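You operate a simulated robot arm through the tools that you are given. There is no shell and no other tool.

You are at the controls of a simulated robot arm. One attempt, no reset.

Task
Put things in order on the top of the steel table. At the end: the silver reducer from the top of the steel table stands where the gold brass cylinder stood; the gold brass cylinder from the top of the steel table stands where the white cartridge stood; the grey stepped cylinder from the top of the steel table is on the brown carton (marked "BANDS"); the white cartridge stands where the grey stepped cylinder stood; whatever was shut is shut again. Leave all else as you found it, and nothing knocked over. Set down upright: stepped cylinder.

Only the result counts: the job must be done as asked and must still hold three seconds after the hand-in. Knocking over, shifting, dropping, spilling or breaking anything else fails it.

Robot
A 6-joint arm with a two-finger parallel gripper, fixed in place. Base frame: the origin is at the foot of the arm, x ahead of it, y to its left, z up; the work surface is at about z = 0. Units: m, rad, N and s.
With the tool pointing down near the work surface it reaches from about 0.14 to 0.58 m from the base axis. Its first joint turns from -1.152 to 1.152 rad. Payload 2.1 kg.
The TCP is the grasp point between the finger pads, 0.03 m short of the fingertips. In the tool frame z runs along the fingers and y along their closing line. The gripper opens to 0.094 m. The fingers are 0.028 m wide and 0.01 m thick; the gripper's body (0.05 by 0.096 m) begins 0.055 m behind the TCP.
Orientation is that of the tool frame in the base frame, as a unit quaternion [w, x, y, z]. With the fingers straight down and closing along the base's y, the tool's x points along the base's -x, its y along +y and its z along -z.

Tools
- The arm moves only by the tool step_arm. Its argument "increments" is a list that holds one entry, the list of rows, each a list of 7 numbers: the turn, a rotation vector about the base's x, y, z in degrees, then the shift along the base's x, y, z in m, then the gripper command, from -1 (fully open) to 1 (shut), values between in proportion. In form: [[[wx, wy, wz, tx, ty, tz, hand], ...]]. A call has 1 to 20 rows; each row shifts and turns the commanded pose from where the row before left it. Rows are played at 5 a second. More than 0.05 m and 0.15 rad between two rows, or a gripper value outside its range, and nothing of the call is played. A pose out of reach is approached as far as the arm can. The call stops where the force on the tool passes 40 N (or 10 N more than at its start, if that is more) or the arm is blocked; 0.2 s more then pass. Each finger travels about 0.072 m/s and halts on what it meets, pressing with about 41 N; the grip force reading is that of the motor and also rises with nothing between the fingers. The clock runs only during rows and for 0.2 s after the last one: add rows that do not move to give the fingers time. It gives the time, the measured TCP pose, the force on the tool (base axes), the opening and the grip force at its end, in the units of the frame above (readings bear some noise), with the torque about the TCP (base axes, N m) and any sound that the robot's microphone picked up.
- Cameras (640 x 400 px; columns grow to the right, rows downward): "scene" is fixed at [0.0528, -0.3687, 0.484]; the picture's right is [0.80, -0.60, 0.00], its down [-0.34, -0.46, -0.82] and it looks along [0.49, 0.66, -0.57] (base axes); focal length 325 px, centre (320, 200). "wrist" rides on the gripper at [0.076, 0.014, -0.103] in the tool frame; the picture's right is [-0.18, 0.98, 0.00], its down [-0.75, -0.14, -0.64] and it looks along [-0.63, -0.12, 0.77] (tool axes); focal length 243 px, centre (320, 200). There is no depth. A picture from a camera that has moved, and an enlarged one, comes with that camera's place and axes in the base frame and with its lens.
- capture(camera): a new picture of that camera. No time passes.
- zoom(camera, box): a new picture of the part [left, top, right, bottom] of that camera's present view, enlarged. No time passes.
- hand_in(): hands the job in; it is judged then, once.

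Nothing tells you positions but the pictures and the camera data. Unless the task says otherwise, let go and move clear before handing in.

The tools are called after "Request:" by a JSON object that holds its "op" and its "data". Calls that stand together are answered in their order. step_arm: Moves the arm, as the interface text tells. Its arguments: {"type":"object","properties":{"increments":{"type":"array","items":{"type":"array","items":{"type":"array","items":{"type":"number"}}}}},"required":["increments"]} The other tools are called the same way: capture (camera) takes a picture; zoom (camera, box) takes an enlarged picture of a part of a camera's view; hand_in () hands the job in.

At the start:

```text
t: 0.0
position: [0.3226, -0.0275, 0.2925]
ee_rot: [0.001, 0.0, 1.0, 0.001]
contact_force: [-1.1, 0.1, 0.1]
torque: [0.01, 0.02, -0.02]
grip_width: 0.0941
grasp_force: 0.0
```

scene: 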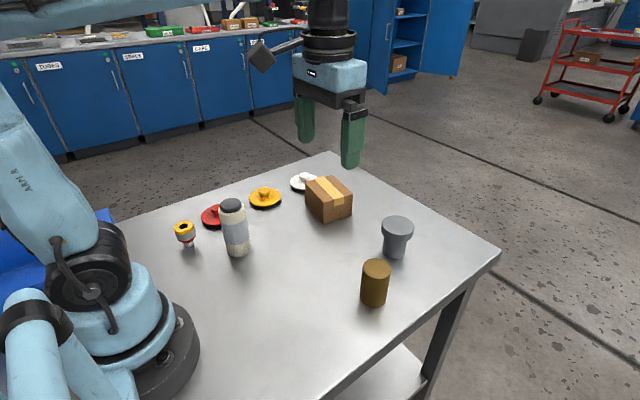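
wrist: 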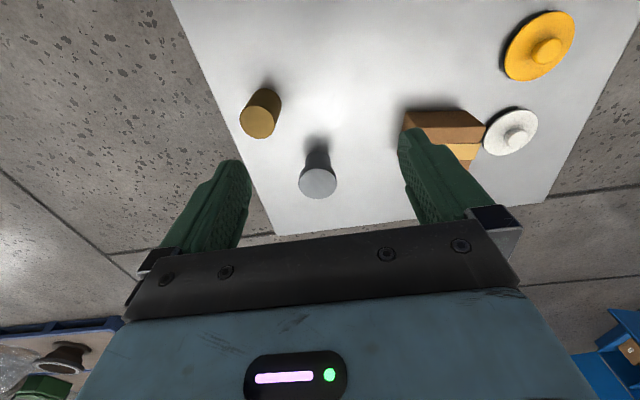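

I see a steel table with a brass cylinder, a grey tapered/stepped part, a white bottle-like item, a small orange-topped item, three coloured discs with knobs and a carton. I'll enlarge the views to tell the parts apart before moving.

Request:
{"op": "zoom", "data": {"camera": "scene", "box": [150, 150, 310, 270]}}

Request:
{"op": "zoom", "data": {"camera": "scene", "box": [290, 150, 450, 320]}}

Request:
{"op": "zoom", "data": {"camera": "wrist", "box": [200, 0, 640, 240]}}

Request:
{"op": "zoom", "data": {"camera": "scene", "box": [0, 0, 320, 200]}}

```text
3.33 times, centred on (230, 210) of scene
camera zoom: at [0.0528, -0.3687, 0.484], right [0.8, -0.6, 0.0], down [-0.34, -0.46, -0.82], along [0.49, 0.66, -0.57], focal length 1084 px, centre (620, 167)
```

zoom: 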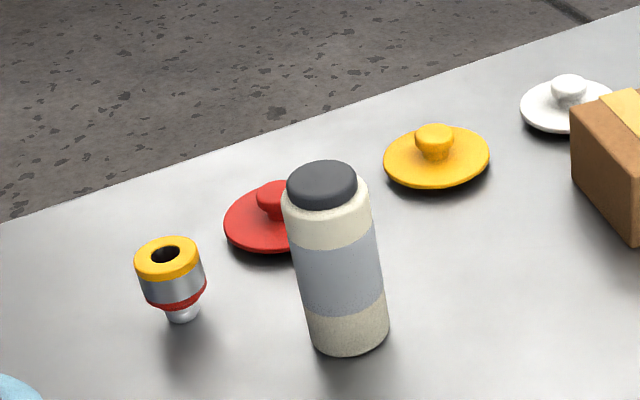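

```text
2.35 times, centred on (370, 235) of scene
camera zoom: at [0.0528, -0.3687, 0.484], right [0.8, -0.6, 0.0], down [-0.34, -0.46, -0.82], along [0.49, 0.66, -0.57], focal length 765 px, centre (202, 118)
```

zoom: 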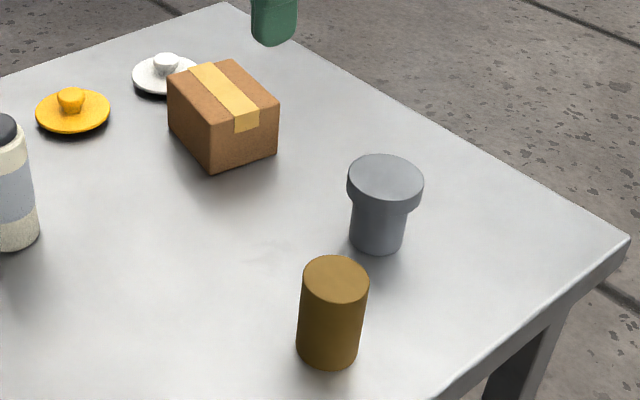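

```text
1.45 times, centred on (420, 120) of wrist
camera zoom: at [0.2462, -0.0118, 0.3955], right [0.18, 0.98, 0.0], down [0.75, -0.14, 0.64], along [0.63, -0.12, -0.77], focal length 353 px, centre (174, 316)
```

zoom: 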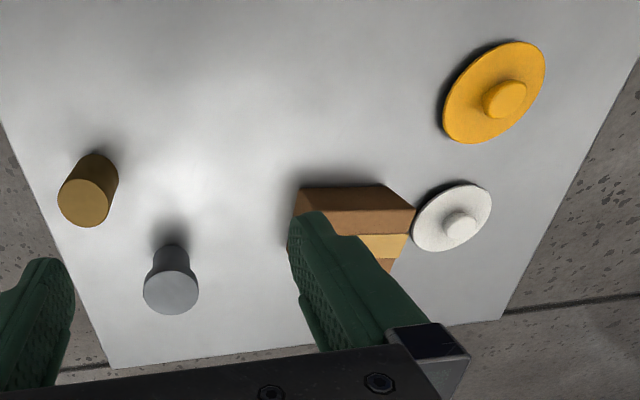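

```text
2.00 times, centred on (160, 100) of scene
camera zoom: at [0.0528, -0.3687, 0.484], right [0.8, -0.6, 0.0], down [-0.34, -0.46, -0.82], along [0.49, 0.66, -0.57], focal length 650 px, centre (640, 400)
```

zoom: 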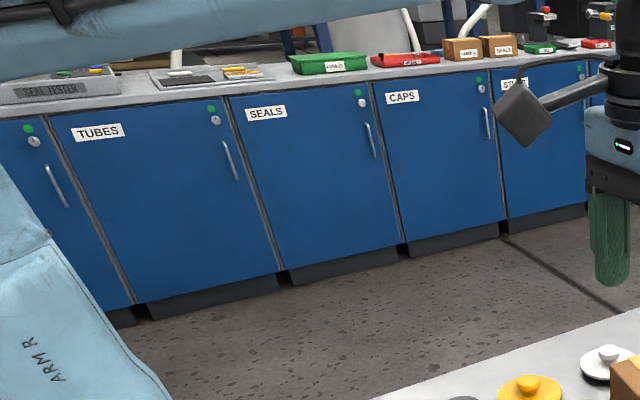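

Reading the parts: the grey T-shaped part at about (0.485,-0.057) is the stepped cylinder. The brass cylinder is at (0.362,-0.118), the white bottle (cartridge) at (0.22,0.144), the small silver ringed part (reducer) at (0.14,0.224) and the carton at (0.465,0.145). I'll move toward the stepped cylinder at height and look again to refine positions.

Request:
{"op": "step_arm", "data": {"increments": [[[0, 0, 0, 0.03, -0.007, 0, -1], [0, 0, 0, 0.03, -0.007, -0.02, -1], [0, 0, 0, 0.03, -0.007, -0.02, -1], [0, 0, 0, 0.03, -0.007, -0.02, -1], [0, 0, 0, 0, 0, 0, -1], [0, 0, 0, 0, 0, 0, -1]]]}}

Request:
{"op": "capture", "data": {"camera": "wrist"}}

Request:
{"op": "capture", "data": {"camera": "scene"}}

```text
t: 1.4
position: [0.4398, -0.0571, 0.2319]
ee_rot: [0.001, -0.001, 1.0, 0.001]
contact_force: [0.6, -1.2, 0.0]
torque: [0.01, 0.03, 0.02]
grip_width: 0.0941
grasp_force: 0.1
```

```text
taken
camera wrist: at [0.3642, -0.0419, 0.3347], right [0.18, 0.98, 0.0], down [0.75, -0.14, 0.64], along [0.63, -0.12, -0.77], focal length 243 px, centre (320, 200)
```

wrist: 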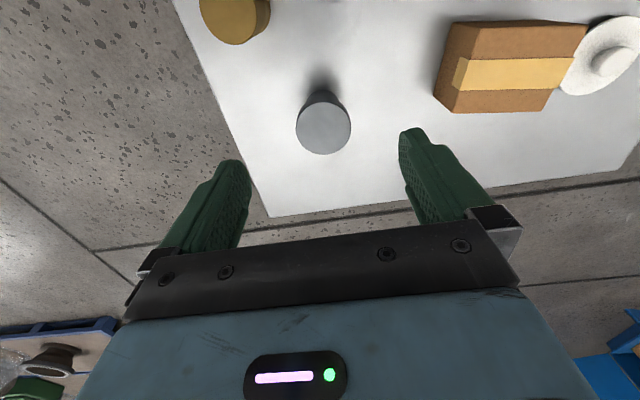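

```text
taken
```

scene: 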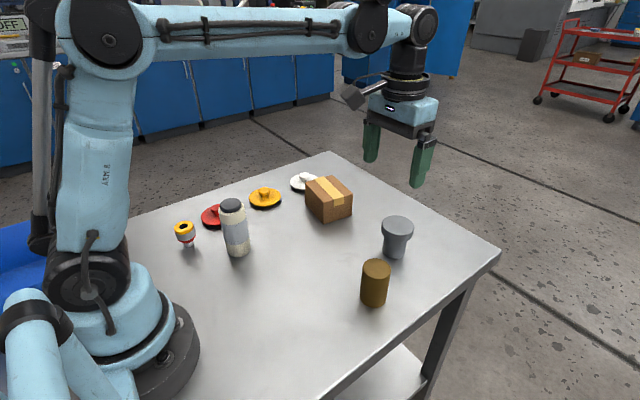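

The stepped cylinder sits at roughly (0.482,-0.058), top at about 0.064. I'll go over it and come part-way down, then check the alignment and look at the carton more closely.

Request:
{"op": "step_arm", "data": {"increments": [[[0, 0, 0, 0.021, 0, -0.02, -1], [0, 0, 0, 0.021, 0, -0.03, -1], [0, 0, 0, 0, 0, -0.04, -1], [0, 0, 0, 0, 0, -0.03, -1], [0, 0, 0, 0, 0, 0, -1], [0, 0, 0, 0, 0, 0, -1], [0, 0, 0, 0, 0, 0, -1]]]}}

Request:
{"op": "capture", "data": {"camera": "wrist"}}

Request:
{"op": "capture", "data": {"camera": "scene"}}

Request:
{"op": "zoom", "data": {"camera": "scene", "box": [290, 160, 370, 230]}}

```text
t: 3.0
position: [0.4832, -0.0547, 0.1136]
ee_rot: [0.001, 0.001, 1.0, 0.001]
contact_force: [-1.2, -0.3, -0.1]
torque: [-0.03, -0.02, 0.01]
grip_width: 0.0942
grasp_force: 0.1
```

```text
taken
camera wrist: at [0.4071, -0.0401, 0.2172], right [0.18, 0.98, 0.0], down [0.75, -0.14, 0.64], along [0.63, -0.12, -0.77], focal length 243 px, centre (320, 200)
```

wrist: 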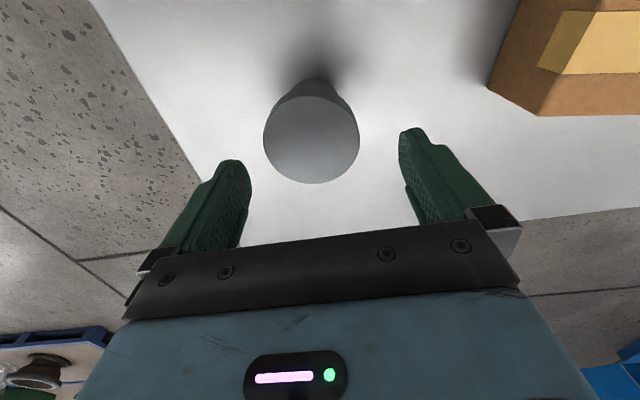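

```text
taken
```

scene: 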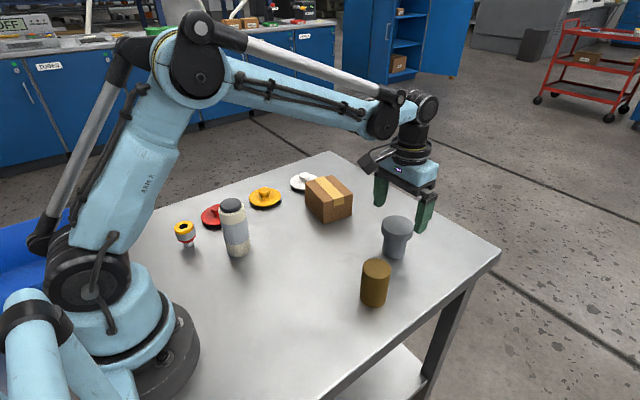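

```text
5.71 times, centred on (330, 195) of scene
camera zoom: at [0.0528, -0.3687, 0.484], right [0.8, -0.6, 0.0], down [-0.34, -0.46, -0.82], along [0.49, 0.66, -0.57], focal length 1858 px, centre (263, 229)
```

zoom: 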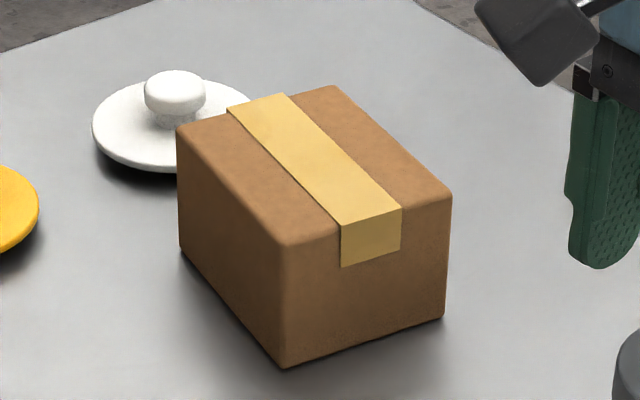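

The open fingers straddle the stepped part with a few mm of offset in y. I'll correct that, lower to z≈0.05 so the pads meet the collar, and close.

Request:
{"op": "step_arm", "data": {"increments": [[[0, 0, 0, -0.002, -0.003, -0.02, -1], [0, 0, 0, 0, 0, -0.02, -1], [0, 0, 0, 0, 0, -0.023, -1], [0, 0, 0, 0, 0, 0, -1], [0, 0, 0, 0, 0, 0, -1], [0, 0, 0, 0, 0, 0, -1]]]}}

Request:
{"op": "capture", "data": {"camera": "wrist"}}

Request:
{"op": "zoom", "data": {"camera": "scene", "box": [330, 150, 490, 310]}}

```text
t: 4.4
position: [0.4814, -0.0567, 0.0502]
ee_rot: [0.0, 0.0, 1.0, 0.0]
contact_force: [0.0, -0.1, 0.5]
torque: [-0.01, -0.05, -0.04]
grip_width: 0.094
grasp_force: 0.1
```

```text
taken
camera wrist: at [0.4052, -0.0421, 0.1529], right [0.18, 0.98, 0.0], down [0.75, -0.14, 0.64], along [0.63, -0.12, -0.77], focal length 243 px, centre (320, 200)
```

wrist: 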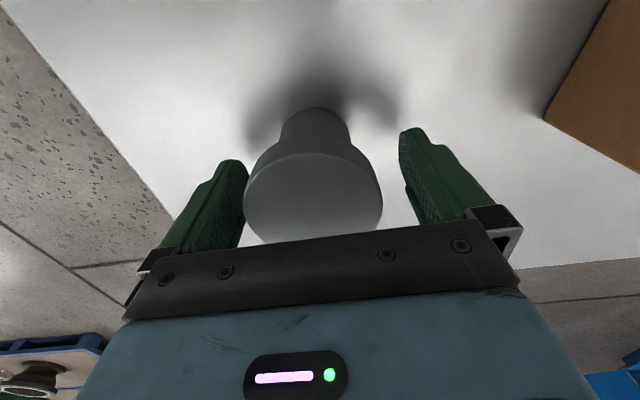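

```text
2.50 times, centred on (410, 230) of scene
camera zoom: at [0.0528, -0.3687, 0.484], right [0.8, -0.6, 0.0], down [-0.34, -0.46, -0.82], along [0.49, 0.66, -0.57], focal length 813 px, centre (95, 125)
```

zoom: 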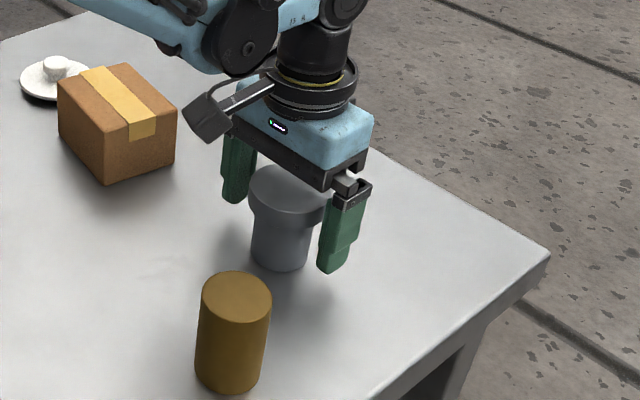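

Close up, the stepped part reads at about (0.478,-0.060), so it sits about 3 mm toward −x and −y of the TCP. I'll nudge onto it, close, and lift slightly to test the grip.

Request:
{"op": "step_arm", "data": {"increments": [[[0, 0, 0, -0.003, -0.003, -0.002, -1], [0, 0, 0, 0, 0, 0, -1], [0, 0, 0, 0, 0, 0, 0.2], [0, 0, 0, 0, 0, 0, 0.6], [0, 0, 0, 0, 0, 0, 1], [0, 0, 0, 0, 0, 0, 1]]]}}

Request:
{"op": "capture", "data": {"camera": "wrist"}}

Request:
{"op": "capture", "data": {"camera": "scene"}}

```text
t: 5.8
position: [0.479, -0.06, 0.0484]
ee_rot: [0.002, 0.0, 1.0, 0.001]
contact_force: [-1.3, -0.1, 0.6]
torque: [-0.04, 0.08, -0.01]
grip_width: 0.0643
grasp_force: 41.4
```

```text
taken
camera wrist: at [0.4024, -0.0451, 0.151], right [0.18, 0.98, 0.0], down [0.75, -0.14, 0.64], along [0.63, -0.12, -0.77], focal length 243 px, centre (320, 200)
```

wrist: 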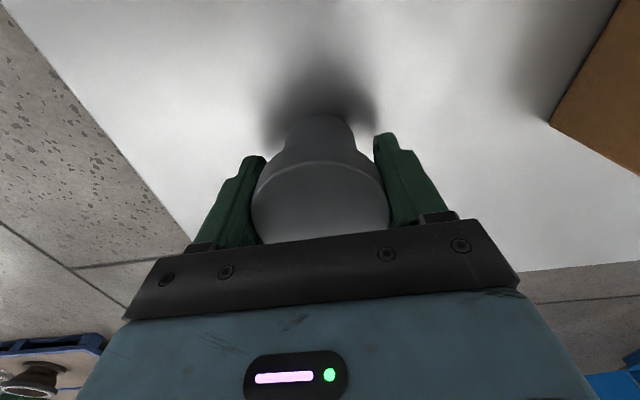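

```text
taken
```

scene: 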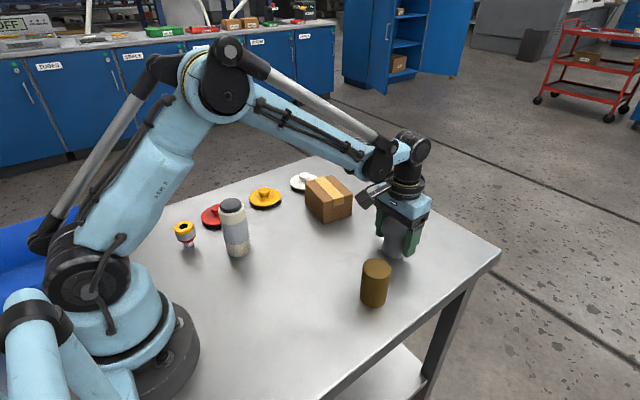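

The stepped cylinder is gripped (width 0.064) and centred on the TCP, which puts its spot at (0.478,-0.060) with an offset of 0.048 m from base to TCP. Next I lift it straight up and survey the carton from above.

Request:
{"op": "step_arm", "data": {"increments": [[[0, 0, 0, 0, 0, 0.02, 1], [0, 0, 0, 0, 0, 0.03, 1], [0, 0, 0, 0, 0, 0.04, 1], [0, 0, 0, -0.02, 0.02, 0.04, 1], [0, 0, 0, -0.03, 0.03, 0.02, 1], [0, 0, 0, -0.03, 0.03, 0, 1], [0, 0, 0, -0.02, 0.03, 0, 1], [0, 0, 0, 0, 0.02, 0, 1], [0, 0, 0, 0, 0, 0, 1], [0, 0, 0, 0, 0, 0, 1]]]}}

Request:
{"op": "capture", "data": {"camera": "wrist"}}

Request:
{"op": "capture", "data": {"camera": "scene"}}

```text
t: 8.0
position: [0.3792, 0.0684, 0.1969]
ee_rot: [0.001, 0.0, 1.0, 0.001]
contact_force: [0.6, 0.0, -3.6]
torque: [0.0, 0.0, 0.03]
grip_width: 0.0646
grasp_force: 41.0
```

```text
taken
camera wrist: at [0.303, 0.0846, 0.3005], right [0.18, 0.98, 0.0], down [0.75, -0.14, 0.64], along [0.63, -0.12, -0.77], focal length 243 px, centre (320, 200)
```

wrist: 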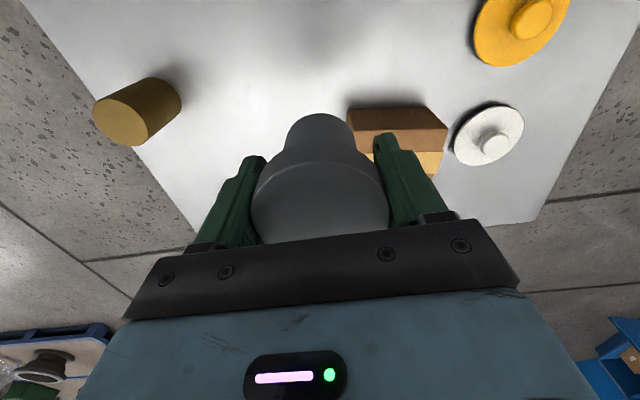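

```text
taken
```

scene: 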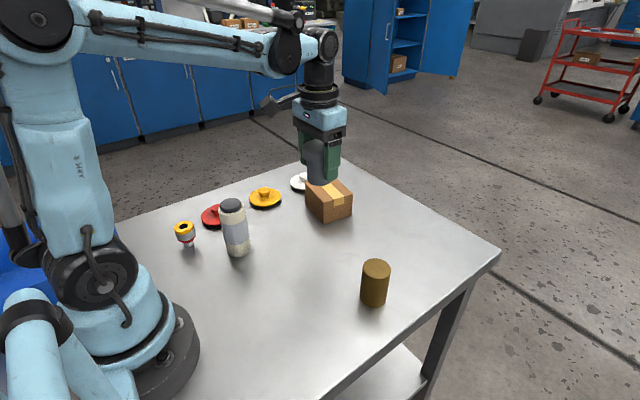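

Holding the part at z≈0.2. I'll enlarge the wrist view of the carton to fix its corners.

Request:
{"op": "zoom", "data": {"camera": "wrist", "box": [320, 80, 480, 200]}}

Request:
{"op": "zoom", "data": {"camera": "wrist", "box": [60, 50, 220, 170]}}

```text
3.33 times, centred on (400, 140) of wrist
camera zoom: at [0.303, 0.0846, 0.3005], right [0.18, 0.98, 0.0], down [0.75, -0.14, 0.64], along [0.63, -0.12, -0.77], focal length 809 px, centre (53, 400)
```

zoom: 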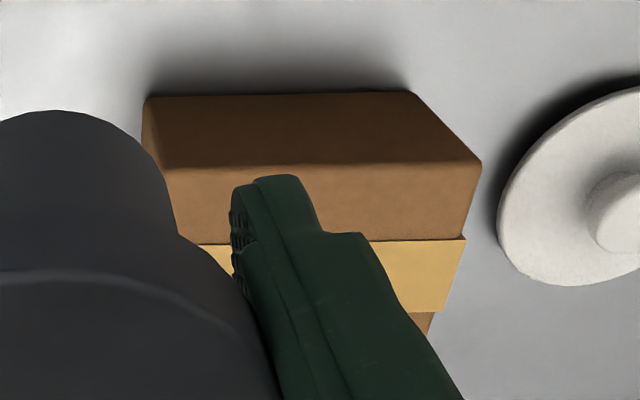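

```text
3.33 times, centred on (140, 110) of wrist
camera zoom: at [0.303, 0.0846, 0.3005], right [0.18, 0.98, 0.0], down [0.75, -0.14, 0.64], along [0.63, -0.12, -0.77], focal length 809 px, centre (920, 500)
```

zoom: 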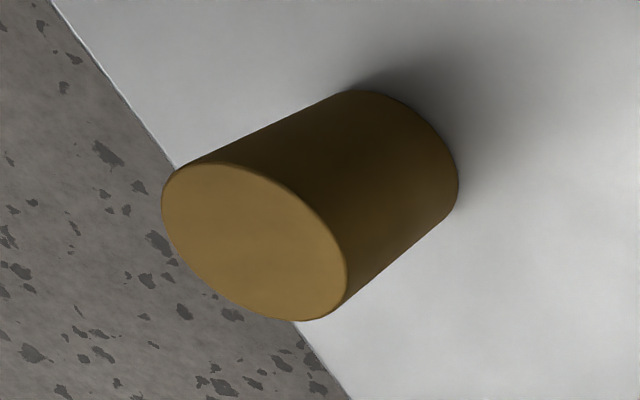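

The carton top reads at about z=0.060, centred near (0.461,0.140) and turned roughly 9°. I'll carry the part above that and descend to just over the top.

Request:
{"op": "step_arm", "data": {"increments": [[[0, 0, 0, 0.03, 0.025, 0, 1], [0, 0, 0, 0.03, 0.025, 0, 1], [0, 0, 0, 0.022, 0.022, 0, 1], [0, 0, 0, 0, 0, -0.03, 1], [0, 0, 0, 0, 0, -0.03, 1], [0, 0, 0, 0, 0, -0.015, 1], [0, 0, 0, 0, 0, 0, 1], [0, 0, 0, 0, 0, 0, 1]]]}}

Request:
{"op": "capture", "data": {"camera": "wrist"}}

Request:
{"op": "zoom", "data": {"camera": "scene", "box": [270, 120, 400, 240]}}

```text
t: 9.8
position: [0.462, 0.1415, 0.1211]
ee_rot: [0.001, 0.0, 1.0, 0.0]
contact_force: [-0.8, 0.4, -3.6]
torque: [0.0, 0.04, 0.0]
grip_width: 0.0644
grasp_force: 40.8
```

```text
taken
camera wrist: at [0.3859, 0.1559, 0.2253], right [0.18, 0.98, 0.0], down [0.75, -0.14, 0.64], along [0.63, -0.12, -0.77], focal length 243 px, centre (320, 200)
```

wrist: 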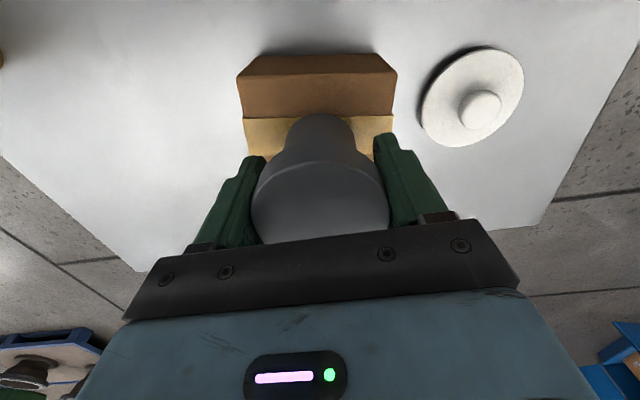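

```text
3.33 times, centred on (335, 180) of scene
camera zoom: at [0.0528, -0.3687, 0.484], right [0.8, -0.6, 0.0], down [-0.34, -0.46, -0.82], along [0.49, 0.66, -0.57], focal length 1084 px, centre (270, 267)
```

zoom: 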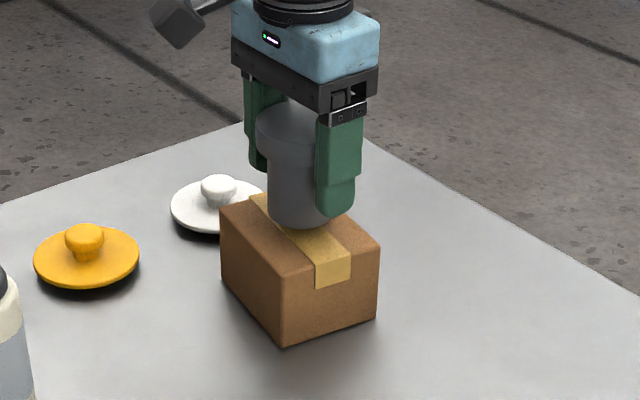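

The part hangs about 13 mm over the carton, centred on its top. I'll lower in small steps and watch the force for touch-down.

Request:
{"op": "step_arm", "data": {"increments": [[[0, 0, 0, 0, 0, -0.004, 1], [0, 0, 0, 0, 0, -0.003, 1], [0, 0, 0, 0, 0, -0.002, 1], [0, 0, 0, 0, 0, 0, 1]]]}}

```text
t: 10.8
position: [0.4607, 0.1404, 0.1132]
ee_rot: [0.0, 0.0, 1.0, 0.001]
contact_force: [0.8, -0.6, -3.4]
torque: [-0.01, -0.01, -0.01]
grip_width: 0.0641
grasp_force: 41.5
```

No contact yet at z=0.113, so I'll keep lowering in 1–2 mm steps.

Request:
{"op": "step_arm", "data": {"increments": [[[0, 0, 0, 0, 0, -0.002, 1], [0, 0, 0, 0, 0, -0.001, 1], [0, 0, 0, 0, 0, 0, 1]]]}}

Request:
{"op": "zoom", "data": {"camera": "scene", "box": [290, 150, 370, 230]}}

```text
t: 11.6
position: [0.4628, 0.1409, 0.1106]
ee_rot: [0.001, 0.0, 1.0, 0.001]
contact_force: [11.2, 0.5, 37.1]
torque: [-0.09, -0.24, -0.05]
grip_width: 0.0637
grasp_force: 40.6
```

```text
5.00 times, centred on (330, 190) of scene
camera zoom: at [0.0526, -0.3688, 0.4839], right [0.8, -0.6, 0.0], down [-0.34, -0.46, -0.82], along [0.49, 0.66, -0.57], focal length 1626 px, centre (270, 250)
```

zoom: 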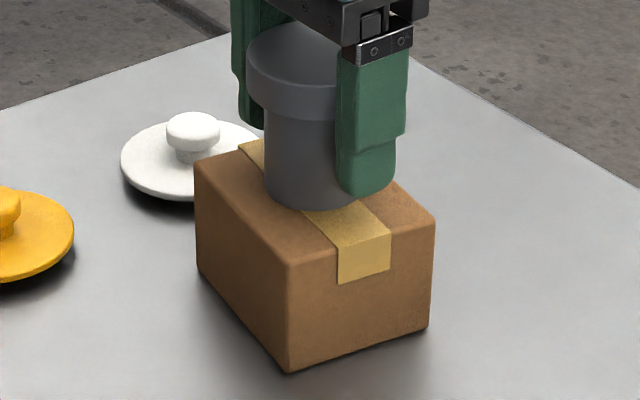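

The part is down on the carton, with the force at 37 N. I'll back off about 1 mm to relieve the pressure, then open and check before lifting.

Request:
{"op": "step_arm", "data": {"increments": [[[0, 0, 0, 0, 0, 0.001, 1], [0, 0, 0, 0, 0, 0, 1]]]}}

```text
t: 12.2
position: [0.4604, 0.1409, 0.1112]
ee_rot: [0.001, 0.0, 1.0, 0.0]
contact_force: [6.2, -3.0, 15.6]
torque: [-0.05, -0.4, -0.02]
grip_width: 0.0636
grasp_force: 40.8
```

Request:
{"op": "step_arm", "data": {"increments": [[[0, 0, 0, 0, 0, 0.0008, 1], [0, 0, 0, 0, 0, 0, 1], [0, 0, 0, 0, 0, 0, 0.3], [0, 0, 0, 0, 0, 0, 0], [0, 0, 0, 0, 0, 0, -0.5], [0, 0, 0, 0, 0, 0, -1], [0, 0, 0, 0, 0, 0, -1]]]}}

Request:
{"op": "capture", "data": {"camera": "wrist"}}

Request:
{"op": "zoom", "data": {"camera": "scene", "box": [290, 150, 370, 230]}}

```text
t: 13.8
position: [0.4608, 0.1407, 0.1111]
ee_rot: [0.001, 0.0, 1.0, 0.001]
contact_force: [0.2, -1.0, -0.5]
torque: [0.01, 0.02, 0.0]
grip_width: 0.094
grasp_force: 0.0
```

```text
taken
camera wrist: at [0.385, 0.1561, 0.215], right [0.18, 0.98, 0.0], down [0.75, -0.14, 0.64], along [0.63, -0.12, -0.77], focal length 243 px, centre (320, 200)
```

wrist: 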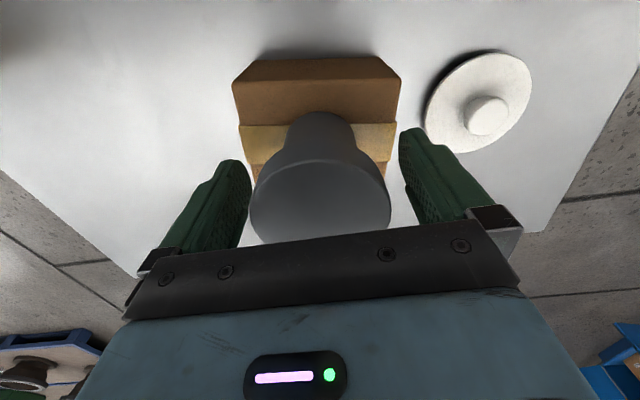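

```text
5.00 times, centred on (330, 190) of scene
camera zoom: at [0.0528, -0.3687, 0.484], right [0.8, -0.6, 0.0], down [-0.34, -0.46, -0.82], along [0.49, 0.66, -0.57], focal length 1626 px, centre (270, 250)
```

zoom: 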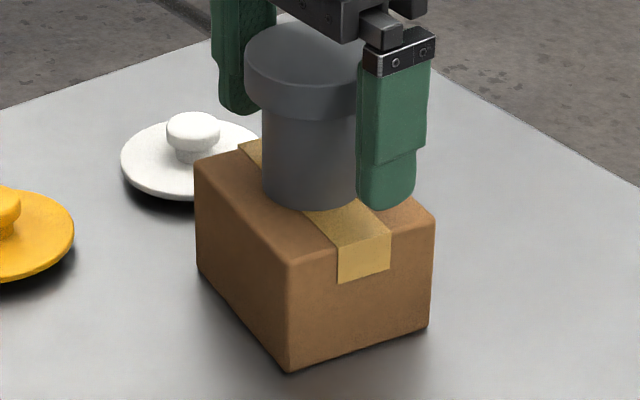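

The stepped cylinder stands free on the carton. I'll rise straight up, then retreat toward the white cartridge and look at it from above.

Request:
{"op": "step_arm", "data": {"increments": [[[0, 0, 0, 0, 0, 0.02, -1], [0, 0, 0, 0, 0, 0.04, -1], [0, 0, 0, 0, 0, 0.045, -1], [0, 0, 0, 0, 0, 0.03, -1], [0, 0, 0, -0.04, 0, 0.01, -1], [0, 0, 0, -0.04, 0, 0, -1], [0, 0, 0, -0.04, 0, 0, -1], [0, 0, 0, -0.04, 0, 0, -1], [0, 0, 0, -0.04, 0, 0, -1], [0, 0, 0, -0.04, 0, 0, -1], [0, 0, 0, 0, 0, 0, -1], [0, 0, 0, 0, 0, 0, -1]]]}}

Request:
{"op": "capture", "data": {"camera": "wrist"}}

Request:
{"op": "capture", "data": {"camera": "scene"}}

```text
t: 16.4
position: [0.2216, 0.1387, 0.2602]
ee_rot: [0.001, -0.001, 1.0, 0.001]
contact_force: [0.2, 0.9, 0.3]
torque: [0.02, 0.01, -0.01]
grip_width: 0.0941
grasp_force: 0.0
```

```text
taken
camera wrist: at [0.1441, 0.1541, 0.3624], right [0.18, 0.98, 0.0], down [0.75, -0.14, 0.64], along [0.63, -0.12, -0.77], focal length 243 px, centre (320, 200)
```

wrist: 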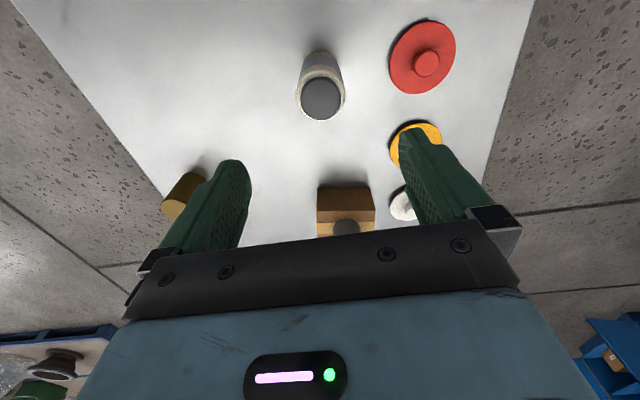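

```text
taken
```

scene: 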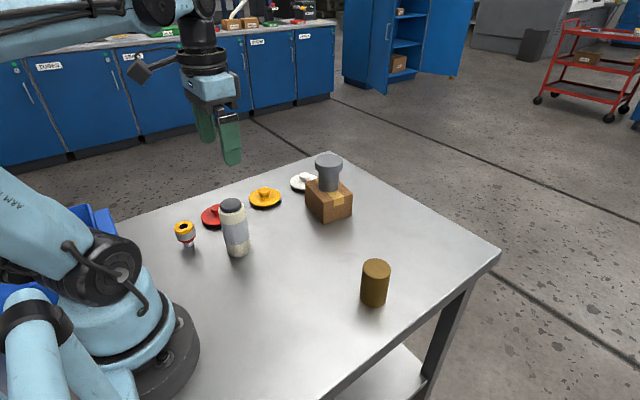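

The stepped part stands well on the carton. The cartridge cap reads at (0.219,0.1415), top near 0.116, and the gripper is almost directly above it. I'll descend partly and re-check.

Request:
{"op": "step_arm", "data": {"increments": [[[0, 0, 0, 0, 0.001, -0.04, -1], [0, 0, 0, 0, 0, -0.04, -1], [0, 0, 0, 0, 0, -0.02, -1], [0, 0, 0, 0, 0, 0, -1], [0, 0, 0, 0, 0, 0, -1]]]}}

Request:
{"op": "capture", "data": {"camera": "wrist"}}

Request:
{"op": "zoom", "data": {"camera": "scene", "box": [150, 130, 310, 270]}}

```text
t: 17.6
position: [0.2223, 0.1412, 0.1583]
ee_rot: [0.001, -0.001, 1.0, 0.001]
contact_force: [-0.4, 0.3, -0.4]
torque: [0.0, 0.01, 0.0]
grip_width: 0.0942
grasp_force: 0.1
```

```text
taken
camera wrist: at [0.1458, 0.1552, 0.2608], right [0.18, 0.98, 0.0], down [0.75, -0.14, 0.64], along [0.63, -0.12, -0.77], focal length 243 px, centre (320, 200)
```

wrist: 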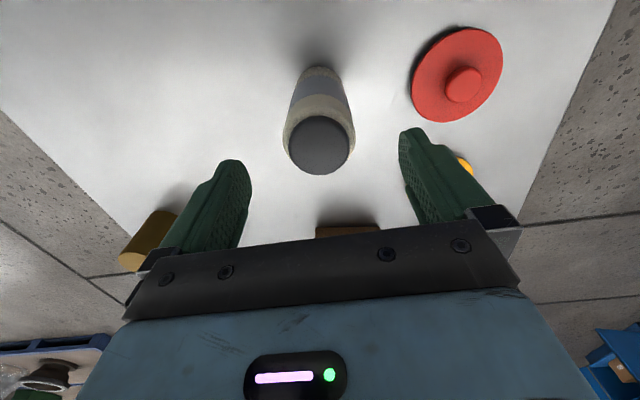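

```text
2.86 times, centred on (230, 200) of scene
camera zoom: at [0.0528, -0.3687, 0.484], right [0.8, -0.6, 0.0], down [-0.34, -0.46, -0.82], along [0.49, 0.66, -0.57], focal length 929 px, centre (577, 200)
```

zoom: 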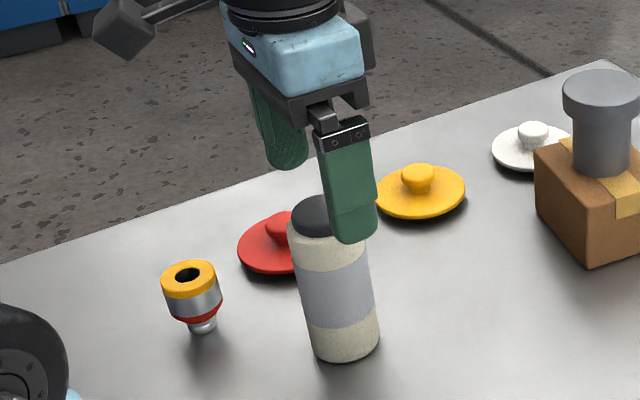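

The cartridge reads at (0.219,0.141), with the TCP about 2 mm off in x. I'll correct that and descend to z≈0.075, which keeps the gripper body clear of the cap, then check before closing.

Request:
{"op": "step_arm", "data": {"increments": [[[0, 0, 0, -0.002, 0, -0.03, -1], [0, 0, 0, 0, 0, -0.03, -1], [0, 0, 0, 0, 0, -0.024, -1], [0, 0, 0, 0, 0, 0, -1], [0, 0, 0, 0, 0, 0, -1]]]}}

Request:
{"op": "capture", "data": {"camera": "wrist"}}

Request:
{"op": "zoom", "data": {"camera": "scene", "box": [150, 130, 310, 270]}}

```text
t: 18.8
position: [0.2204, 0.1418, 0.0733]
ee_rot: [0.002, 0.0, 1.0, 0.001]
contact_force: [0.0, 0.5, 0.0]
torque: [0.0, -0.03, -0.01]
grip_width: 0.0936
grasp_force: 0.1
```

```text
taken
camera wrist: at [0.1441, 0.1568, 0.1762], right [0.18, 0.98, 0.0], down [0.75, -0.14, 0.64], along [0.63, -0.12, -0.77], focal length 243 px, centre (320, 200)
```

wrist: 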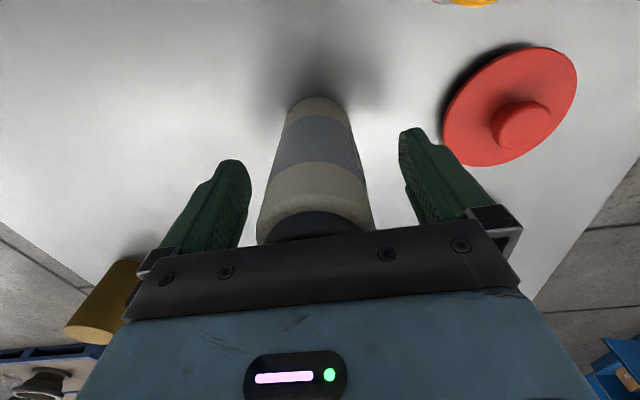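

```text
2.86 times, centred on (230, 200) of scene
camera zoom: at [0.0528, -0.3687, 0.484], right [0.8, -0.6, 0.0], down [-0.34, -0.46, -0.82], along [0.49, 0.66, -0.57], focal length 929 px, centre (577, 200)
```

zoom: 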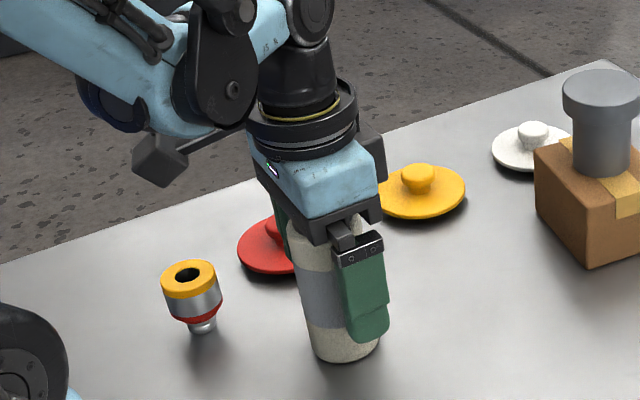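

The cartridge is centred between the pads. I'll close on it, check the grip, then lift a little.

Request:
{"op": "step_arm", "data": {"increments": [[[0, 0, 0, 0, 0, 0, -0.3], [0, 0, 0, 0, 0, 0, 0.2], [0, 0, 0, 0, 0, 0, 0.6], [0, 0, 0, 0, 0, 0, 1], [0, 0, 0, 0, 0, 0, 1]]]}}

Request:
{"op": "capture", "data": {"camera": "wrist"}}

Request:
{"op": "zoom", "data": {"camera": "scene", "box": [150, 130, 310, 270]}}

```text
t: 20.0
position: [0.2208, 0.1416, 0.0734]
ee_rot: [0.001, 0.001, 1.0, 0.001]
contact_force: [0.0, 0.2, -0.4]
torque: [-0.04, -0.02, -0.02]
grip_width: 0.0486
grasp_force: 41.2
```

```text
taken
camera wrist: at [0.1441, 0.1567, 0.1764], right [0.18, 0.98, 0.0], down [0.75, -0.14, 0.64], along [0.63, -0.12, -0.77], focal length 243 px, centre (320, 200)
```

wrist: 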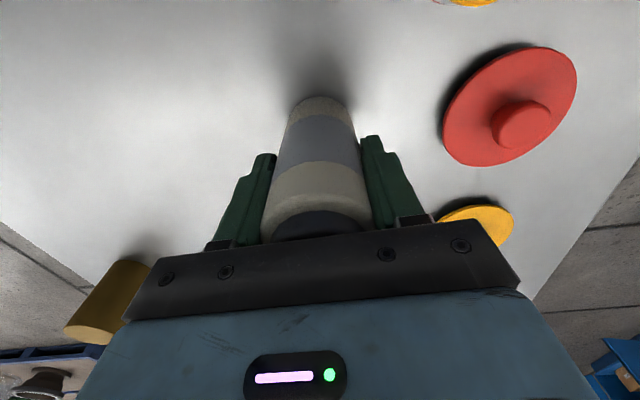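

```text
2.86 times, centred on (230, 200) of scene
camera zoom: at [0.0528, -0.3687, 0.484], right [0.8, -0.6, 0.0], down [-0.34, -0.46, -0.82], along [0.49, 0.66, -0.57], focal length 929 px, centre (577, 200)
```

zoom: 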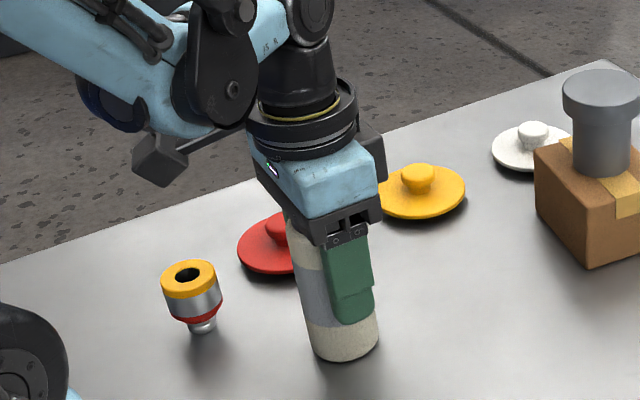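

The cartridge is held firmly (width 0.0486) and its original spot is (0.221,0.1415). I'll lift it to z≈0.22 and carry it over toward the stepped cylinder's old spot at (0.478,-0.060).

Request:
{"op": "step_arm", "data": {"increments": [[[0, 0, 0, 0, 0, 0.02, 1], [0, 0, 0, 0, 0, 0.04, 1], [0, 0, 0, 0, 0, 0.045, 1], [0, 0, 0, 0, 0, 0.04, 1], [0, 0, 0, 0.032, -0.025, 0, 1], [0, 0, 0, 0.032, -0.025, 0, 1], [0, 0, 0, 0.032, -0.025, 0, 1], [0, 0, 0, 0.032, -0.025, 0, 1], [0, 0, 0, 0.032, -0.025, 0, 1], [0, 0, 0, 0.032, -0.025, 0, 1], [0, 0, 0, 0.032, -0.025, 0, 1], [0, 0, 0, 0.033, -0.0265, 0, 1], [0, 0, 0, 0, 0, 0, 1], [0, 0, 0, 0, 0, 0, 1], [0, 0, 0, 0, 0, 0, 1]]]}}

Request:
{"op": "capture", "data": {"camera": "wrist"}}

Request:
{"op": "capture", "data": {"camera": "scene"}}

```text
t: 23.2
position: [0.476, -0.0595, 0.2178]
ee_rot: [0.002, 0.0, 1.0, 0.0]
contact_force: [-0.1, 0.2, -2.2]
torque: [-0.03, -0.01, 0.01]
grip_width: 0.0485
grasp_force: 41.1
```

```text
taken
camera wrist: at [0.3999, -0.0455, 0.3208], right [0.18, 0.98, 0.0], down [0.75, -0.14, 0.64], along [0.63, -0.12, -0.77], focal length 243 px, centre (320, 200)
```

wrist: 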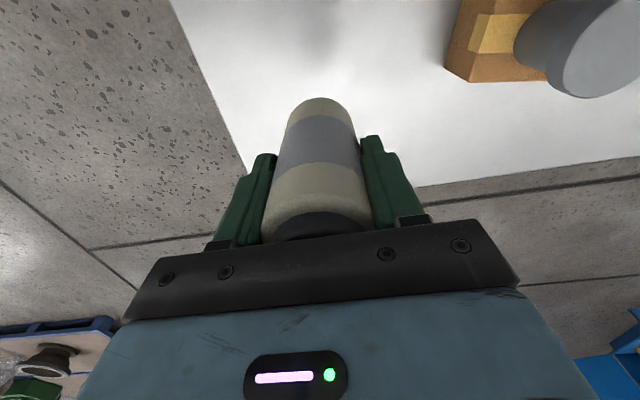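

```text
taken
```

scene: 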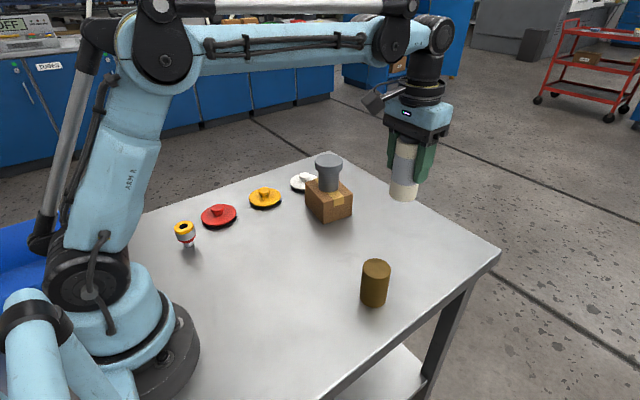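

The cartridge is above the target spot. I'll descend to just above the table first, then feel for contact.

Request:
{"op": "step_arm", "data": {"increments": [[[0, 0, 0, 0.001, 0, -0.04, 1], [0, 0, 0, 0, 0, -0.04, 1], [0, 0, 0, 0, 0, -0.035, 1], [0, 0, 0, 0, 0, -0.022, 1], [0, 0, 0, 0, 0, 0, 1], [0, 0, 0, 0, 0, 0, 1]]]}}

Request:
{"op": "zoom", "data": {"camera": "scene", "box": [330, 150, 490, 310]}}

```text
t: 24.6
position: [0.4766, -0.0583, 0.0805]
ee_rot: [0.001, 0.0, 1.0, 0.001]
contact_force: [1.1, 0.5, -1.9]
torque: [0.0, 0.01, 0.03]
grip_width: 0.0489
grasp_force: 41.2
```

```text
2.50 times, centred on (410, 230) of scene
camera zoom: at [0.0528, -0.3687, 0.484], right [0.8, -0.6, 0.0], down [-0.34, -0.46, -0.82], along [0.49, 0.66, -0.57], focal length 813 px, centre (95, 125)
```

zoom: 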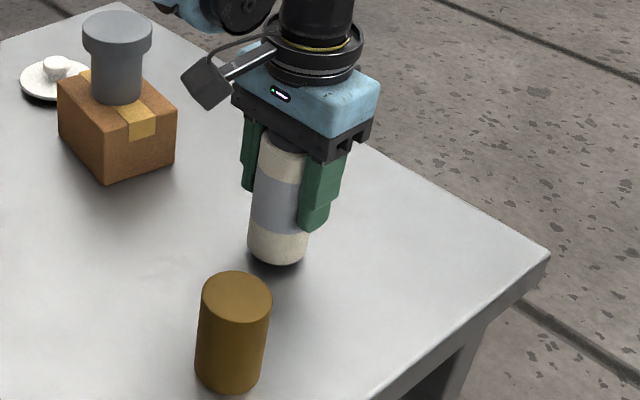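

The cartridge hangs about 7 mm above the table, aligned with the old footprint to within about 3 mm. I'll nudge +2 mm in x and lower carefully.

Request:
{"op": "step_arm", "data": {"increments": [[[0, 0, 0, 0.002, 0, -0.003, 1], [0, 0, 0, 0, 0, -0.002, 1], [0, 0, 0, 0, 0, -0.001, 1], [0, 0, 0, 0, 0, 0, 1]]]}}

```text
t: 25.6
position: [0.4794, -0.0584, 0.074]
ee_rot: [0.001, 0.0, 1.0, 0.001]
contact_force: [0.7, 0.5, -2.2]
torque: [0.0, -0.01, -0.02]
grip_width: 0.049
grasp_force: 41.2
```

Request:
{"op": "step_arm", "data": {"increments": [[[0, 0, 0, 0, 0, -0.001, 1], [0, 0, 0, 0, 0, 0, 1]]]}}

Request:
{"op": "zoom", "data": {"camera": "scene", "box": [330, 150, 490, 310]}}

```text
t: 26.2
position: [0.4779, -0.0596, 0.0732]
ee_rot: [0.002, 0.0, 1.0, 0.001]
contact_force: [0.5, 0.3, -2.5]
torque: [0.02, 0.01, 0.01]
grip_width: 0.0488
grasp_force: 40.7
```

```text
2.50 times, centred on (410, 230) of scene
camera zoom: at [0.0528, -0.3687, 0.484], right [0.8, -0.6, 0.0], down [-0.34, -0.46, -0.82], along [0.49, 0.66, -0.57], focal length 813 px, centre (95, 125)
```

zoom: 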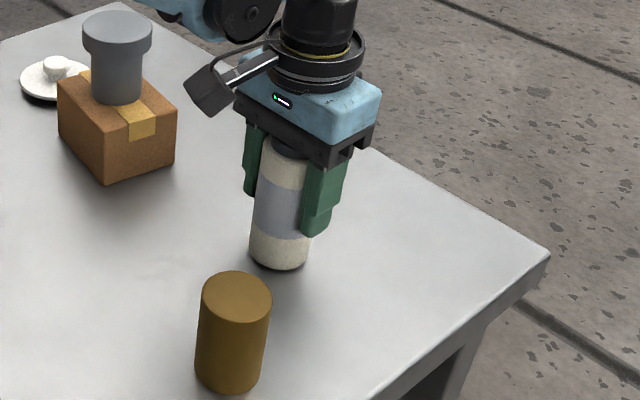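

Footprint matches the old one well. The part has not touched yet, so another millimetre or so.

Request:
{"op": "step_arm", "data": {"increments": [[[0, 0, 0, 0, 0, -0.001, 1], [0, 0, 0, 0, 0, 0, 1]]]}}

```text
t: 26.8
position: [0.4793, -0.0592, 0.0736]
ee_rot: [0.001, 0.0, 1.0, 0.001]
contact_force: [-1.0, -0.1, 1.4]
torque: [-0.09, 0.01, 0.01]
grip_width: 0.0486
grasp_force: 40.9
```

Contact is just made (the force went from −2.5 to +1.4 N). I'll release and check.

Request:
{"op": "step_arm", "data": {"increments": [[[0, 0, 0, 0, 0, 0, 0.3], [0, 0, 0, 0, 0, 0, 0], [0, 0, 0, 0, 0, 0, -0.5], [0, 0, 0, 0, 0, 0, -1], [0, 0, 0, 0, 0, 0, -1], [0, 0, 0, 0, 0, 0, -1]]]}}

Request:
{"op": "capture", "data": {"camera": "wrist"}}

Request:
{"op": "zoom", "data": {"camera": "scene", "box": [330, 150, 490, 310]}}

```text
t: 28.2
position: [0.4782, -0.0586, 0.0735]
ee_rot: [0.002, 0.0, 1.0, 0.001]
contact_force: [-0.1, -0.1, 0.0]
torque: [0.03, 0.0, 0.0]
grip_width: 0.094
grasp_force: 0.1
```

```text
taken
camera wrist: at [0.4032, -0.0441, 0.1762], right [0.18, 0.98, 0.0], down [0.75, -0.14, 0.64], along [0.63, -0.12, -0.77], focal length 243 px, centre (320, 200)
```

wrist: 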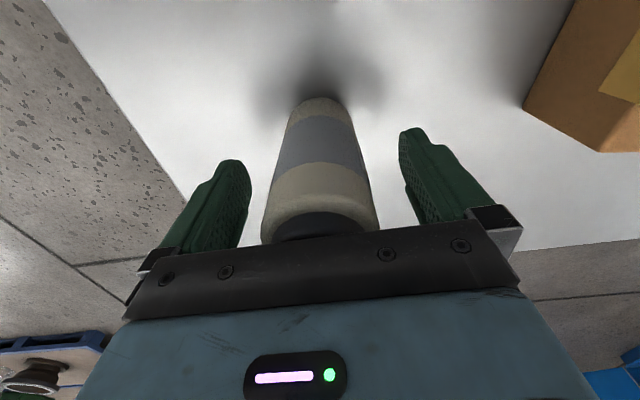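

```text
2.50 times, centred on (410, 230) of scene
camera zoom: at [0.0528, -0.3687, 0.484], right [0.8, -0.6, 0.0], down [-0.34, -0.46, -0.82], along [0.49, 0.66, -0.57], focal length 813 px, centre (95, 125)
```

zoom: 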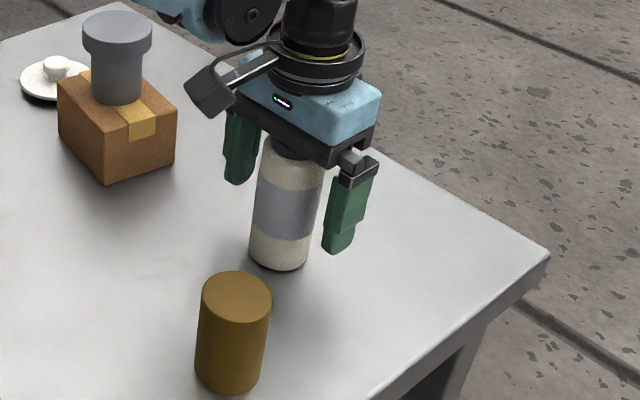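

The cartridge stands upright on the stepped cylinder's old footprint. I'll rise clear and go over the brass cylinder at about (0.362,-0.118).

Request:
{"op": "step_arm", "data": {"increments": [[[0, 0, 0, 0, 0, 0.02, -1], [0, 0, 0, 0, 0, 0.04, -1], [0, 0, 0, 0, 0, 0.045, -1], [0, 0, 0, 0, 0, 0.03, -1], [0, 0, 0, -0.029, -0.015, 0, -1], [0, 0, 0, -0.029, -0.015, 0, -1], [0, 0, 0, -0.029, -0.015, 0, -1], [0, 0, 0, -0.029, -0.014, 0, -1], [0, 0, 0, 0, 0, -0.03, -1], [0, 0, 0, 0, 0, -0.03, -1], [0, 0, 0, 0, 0, 0, -1], [0, 0, 0, 0, 0, 0, -1]]]}}

Request:
{"op": "capture", "data": {"camera": "wrist"}}

Request:
{"op": "capture", "data": {"camera": "scene"}}

```text
t: 30.8
position: [0.3637, -0.119, 0.1478]
ee_rot: [0.0, 0.0, 1.0, 0.001]
contact_force: [0.6, -0.4, -0.2]
torque: [-0.01, 0.0, 0.04]
grip_width: 0.0944
grasp_force: 0.1
```

```text
taken
camera wrist: at [0.2871, -0.1045, 0.2508], right [0.18, 0.98, 0.0], down [0.75, -0.14, 0.64], along [0.63, -0.12, -0.77], focal length 243 px, centre (320, 200)
```

wrist: 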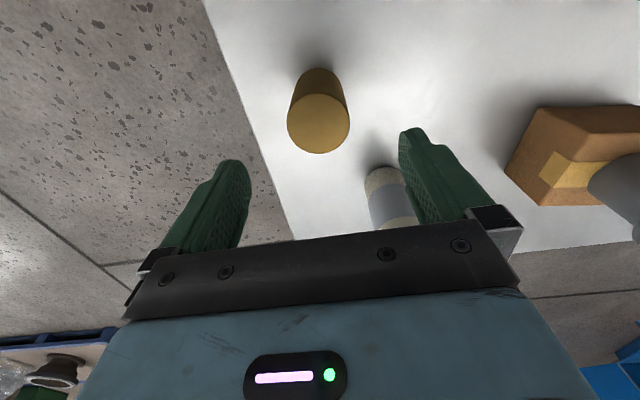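

```text
taken
```

scene: 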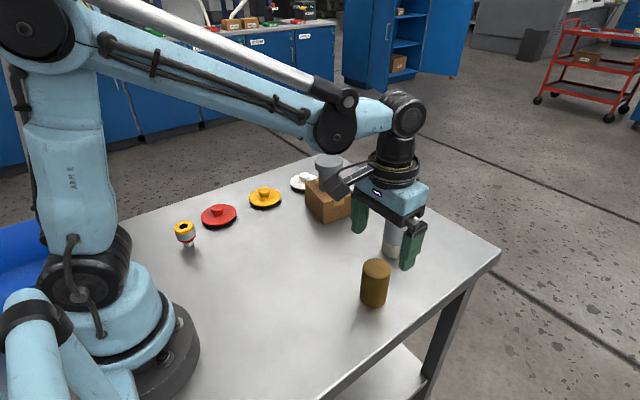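

The brass cylinder reads at (0.360,-0.1195). I'll shift −2 mm in x, descend to z≈0.045 and check.

Request:
{"op": "step_arm", "data": {"increments": [[[0, 0, 0, -0.002, 0, -0.03, -1], [0, 0, 0, 0, 0, -0.035, -1], [0, 0, 0, 0, 0, -0.037, -1], [0, 0, 0, 0, 0, 0, -1], [0, 0, 0, 0, 0, 0, -1]]]}}

Request:
{"op": "capture", "data": {"camera": "wrist"}}

Request:
{"op": "zoom", "data": {"camera": "scene", "box": [330, 150, 490, 310]}}

```text
t: 32.0
position: [0.3635, -0.1188, 0.0467]
ee_rot: [0.001, -0.001, 1.0, 0.0]
contact_force: [-1.2, 0.2, 0.0]
torque: [0.01, 0.0, -0.04]
grip_width: 0.094
grasp_force: 0.1
```

```text
taken
camera wrist: at [0.2867, -0.1034, 0.1496], right [0.18, 0.98, 0.0], down [0.75, -0.14, 0.64], along [0.63, -0.12, -0.77], focal length 243 px, centre (320, 200)
```

wrist: 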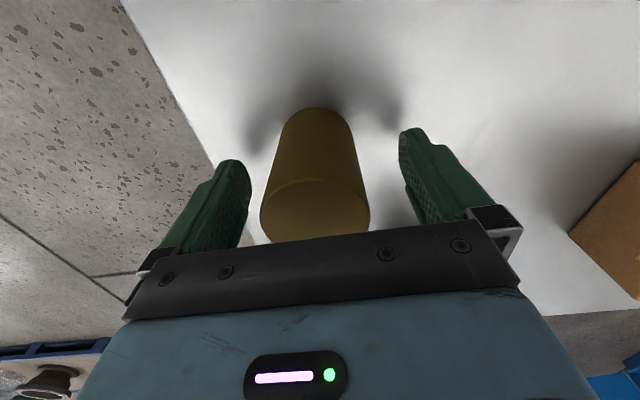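

```text
2.50 times, centred on (410, 230) of scene
camera zoom: at [0.0528, -0.3687, 0.484], right [0.8, -0.6, 0.0], down [-0.34, -0.46, -0.82], along [0.49, 0.66, -0.57], focal length 813 px, centre (95, 125)
```

zoom: 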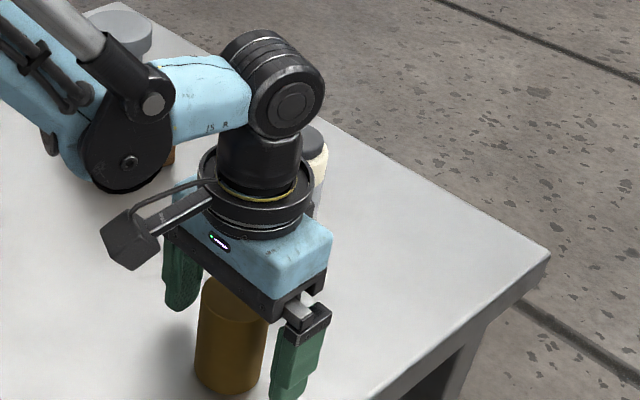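

The fingers straddle the brass cylinder; it sits about 2 mm toward −x. I'll nudge and close.

Request:
{"op": "step_arm", "data": {"increments": [[[0, 0, 0, -0.002, -0.001, 0, -1], [0, 0, 0, 0, 0, 0, -1], [0, 0, 0, 0, 0, 0, -0.3], [0, 0, 0, 0, 0, 0, 0.2], [0, 0, 0, 0, 0, 0, 0.6], [0, 0, 0, 0, 0, 0, 1], [0, 0, 0, 0, 0, 0, 1]]]}}

Request:
{"op": "capture", "data": {"camera": "wrist"}}

Request:
{"op": "zoom", "data": {"camera": "scene", "box": [330, 150, 490, 310]}}

```text
t: 33.6
position: [0.3598, -0.1194, 0.0451]
ee_rot: [0.001, -0.001, 1.0, 0.0]
contact_force: [-2.4, -3.4, -0.1]
torque: [-0.4, 0.18, -0.07]
grip_width: 0.0479
grasp_force: 41.6
```

```text
taken
camera wrist: at [0.2848, -0.104, 0.1496], right [0.18, 0.98, 0.0], down [0.75, -0.14, 0.64], along [0.63, -0.12, -0.77], focal length 243 px, centre (320, 200)
```

wrist: 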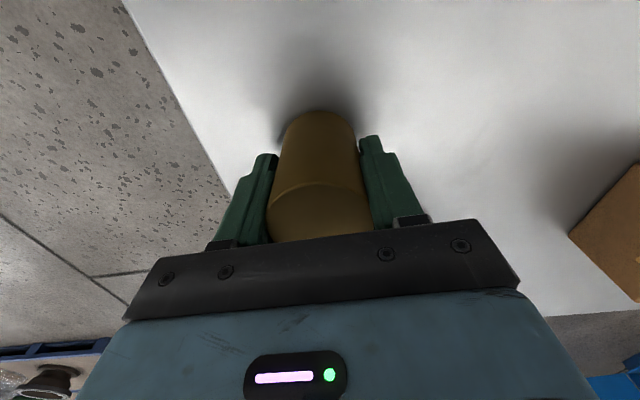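

```text
2.50 times, centred on (410, 230) of scene
camera zoom: at [0.0528, -0.3687, 0.484], right [0.8, -0.6, 0.0], down [-0.34, -0.46, -0.82], along [0.49, 0.66, -0.57], focal length 813 px, centre (95, 125)
```

zoom: 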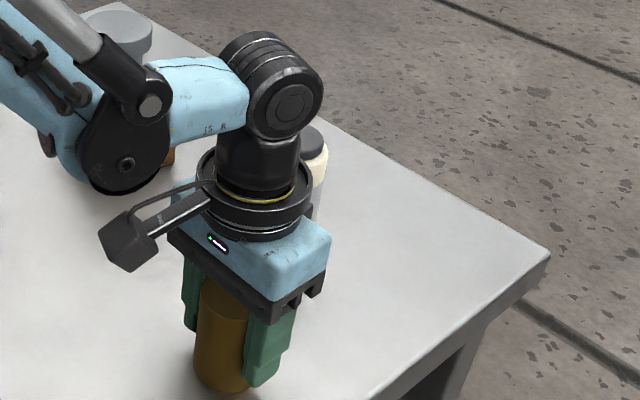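

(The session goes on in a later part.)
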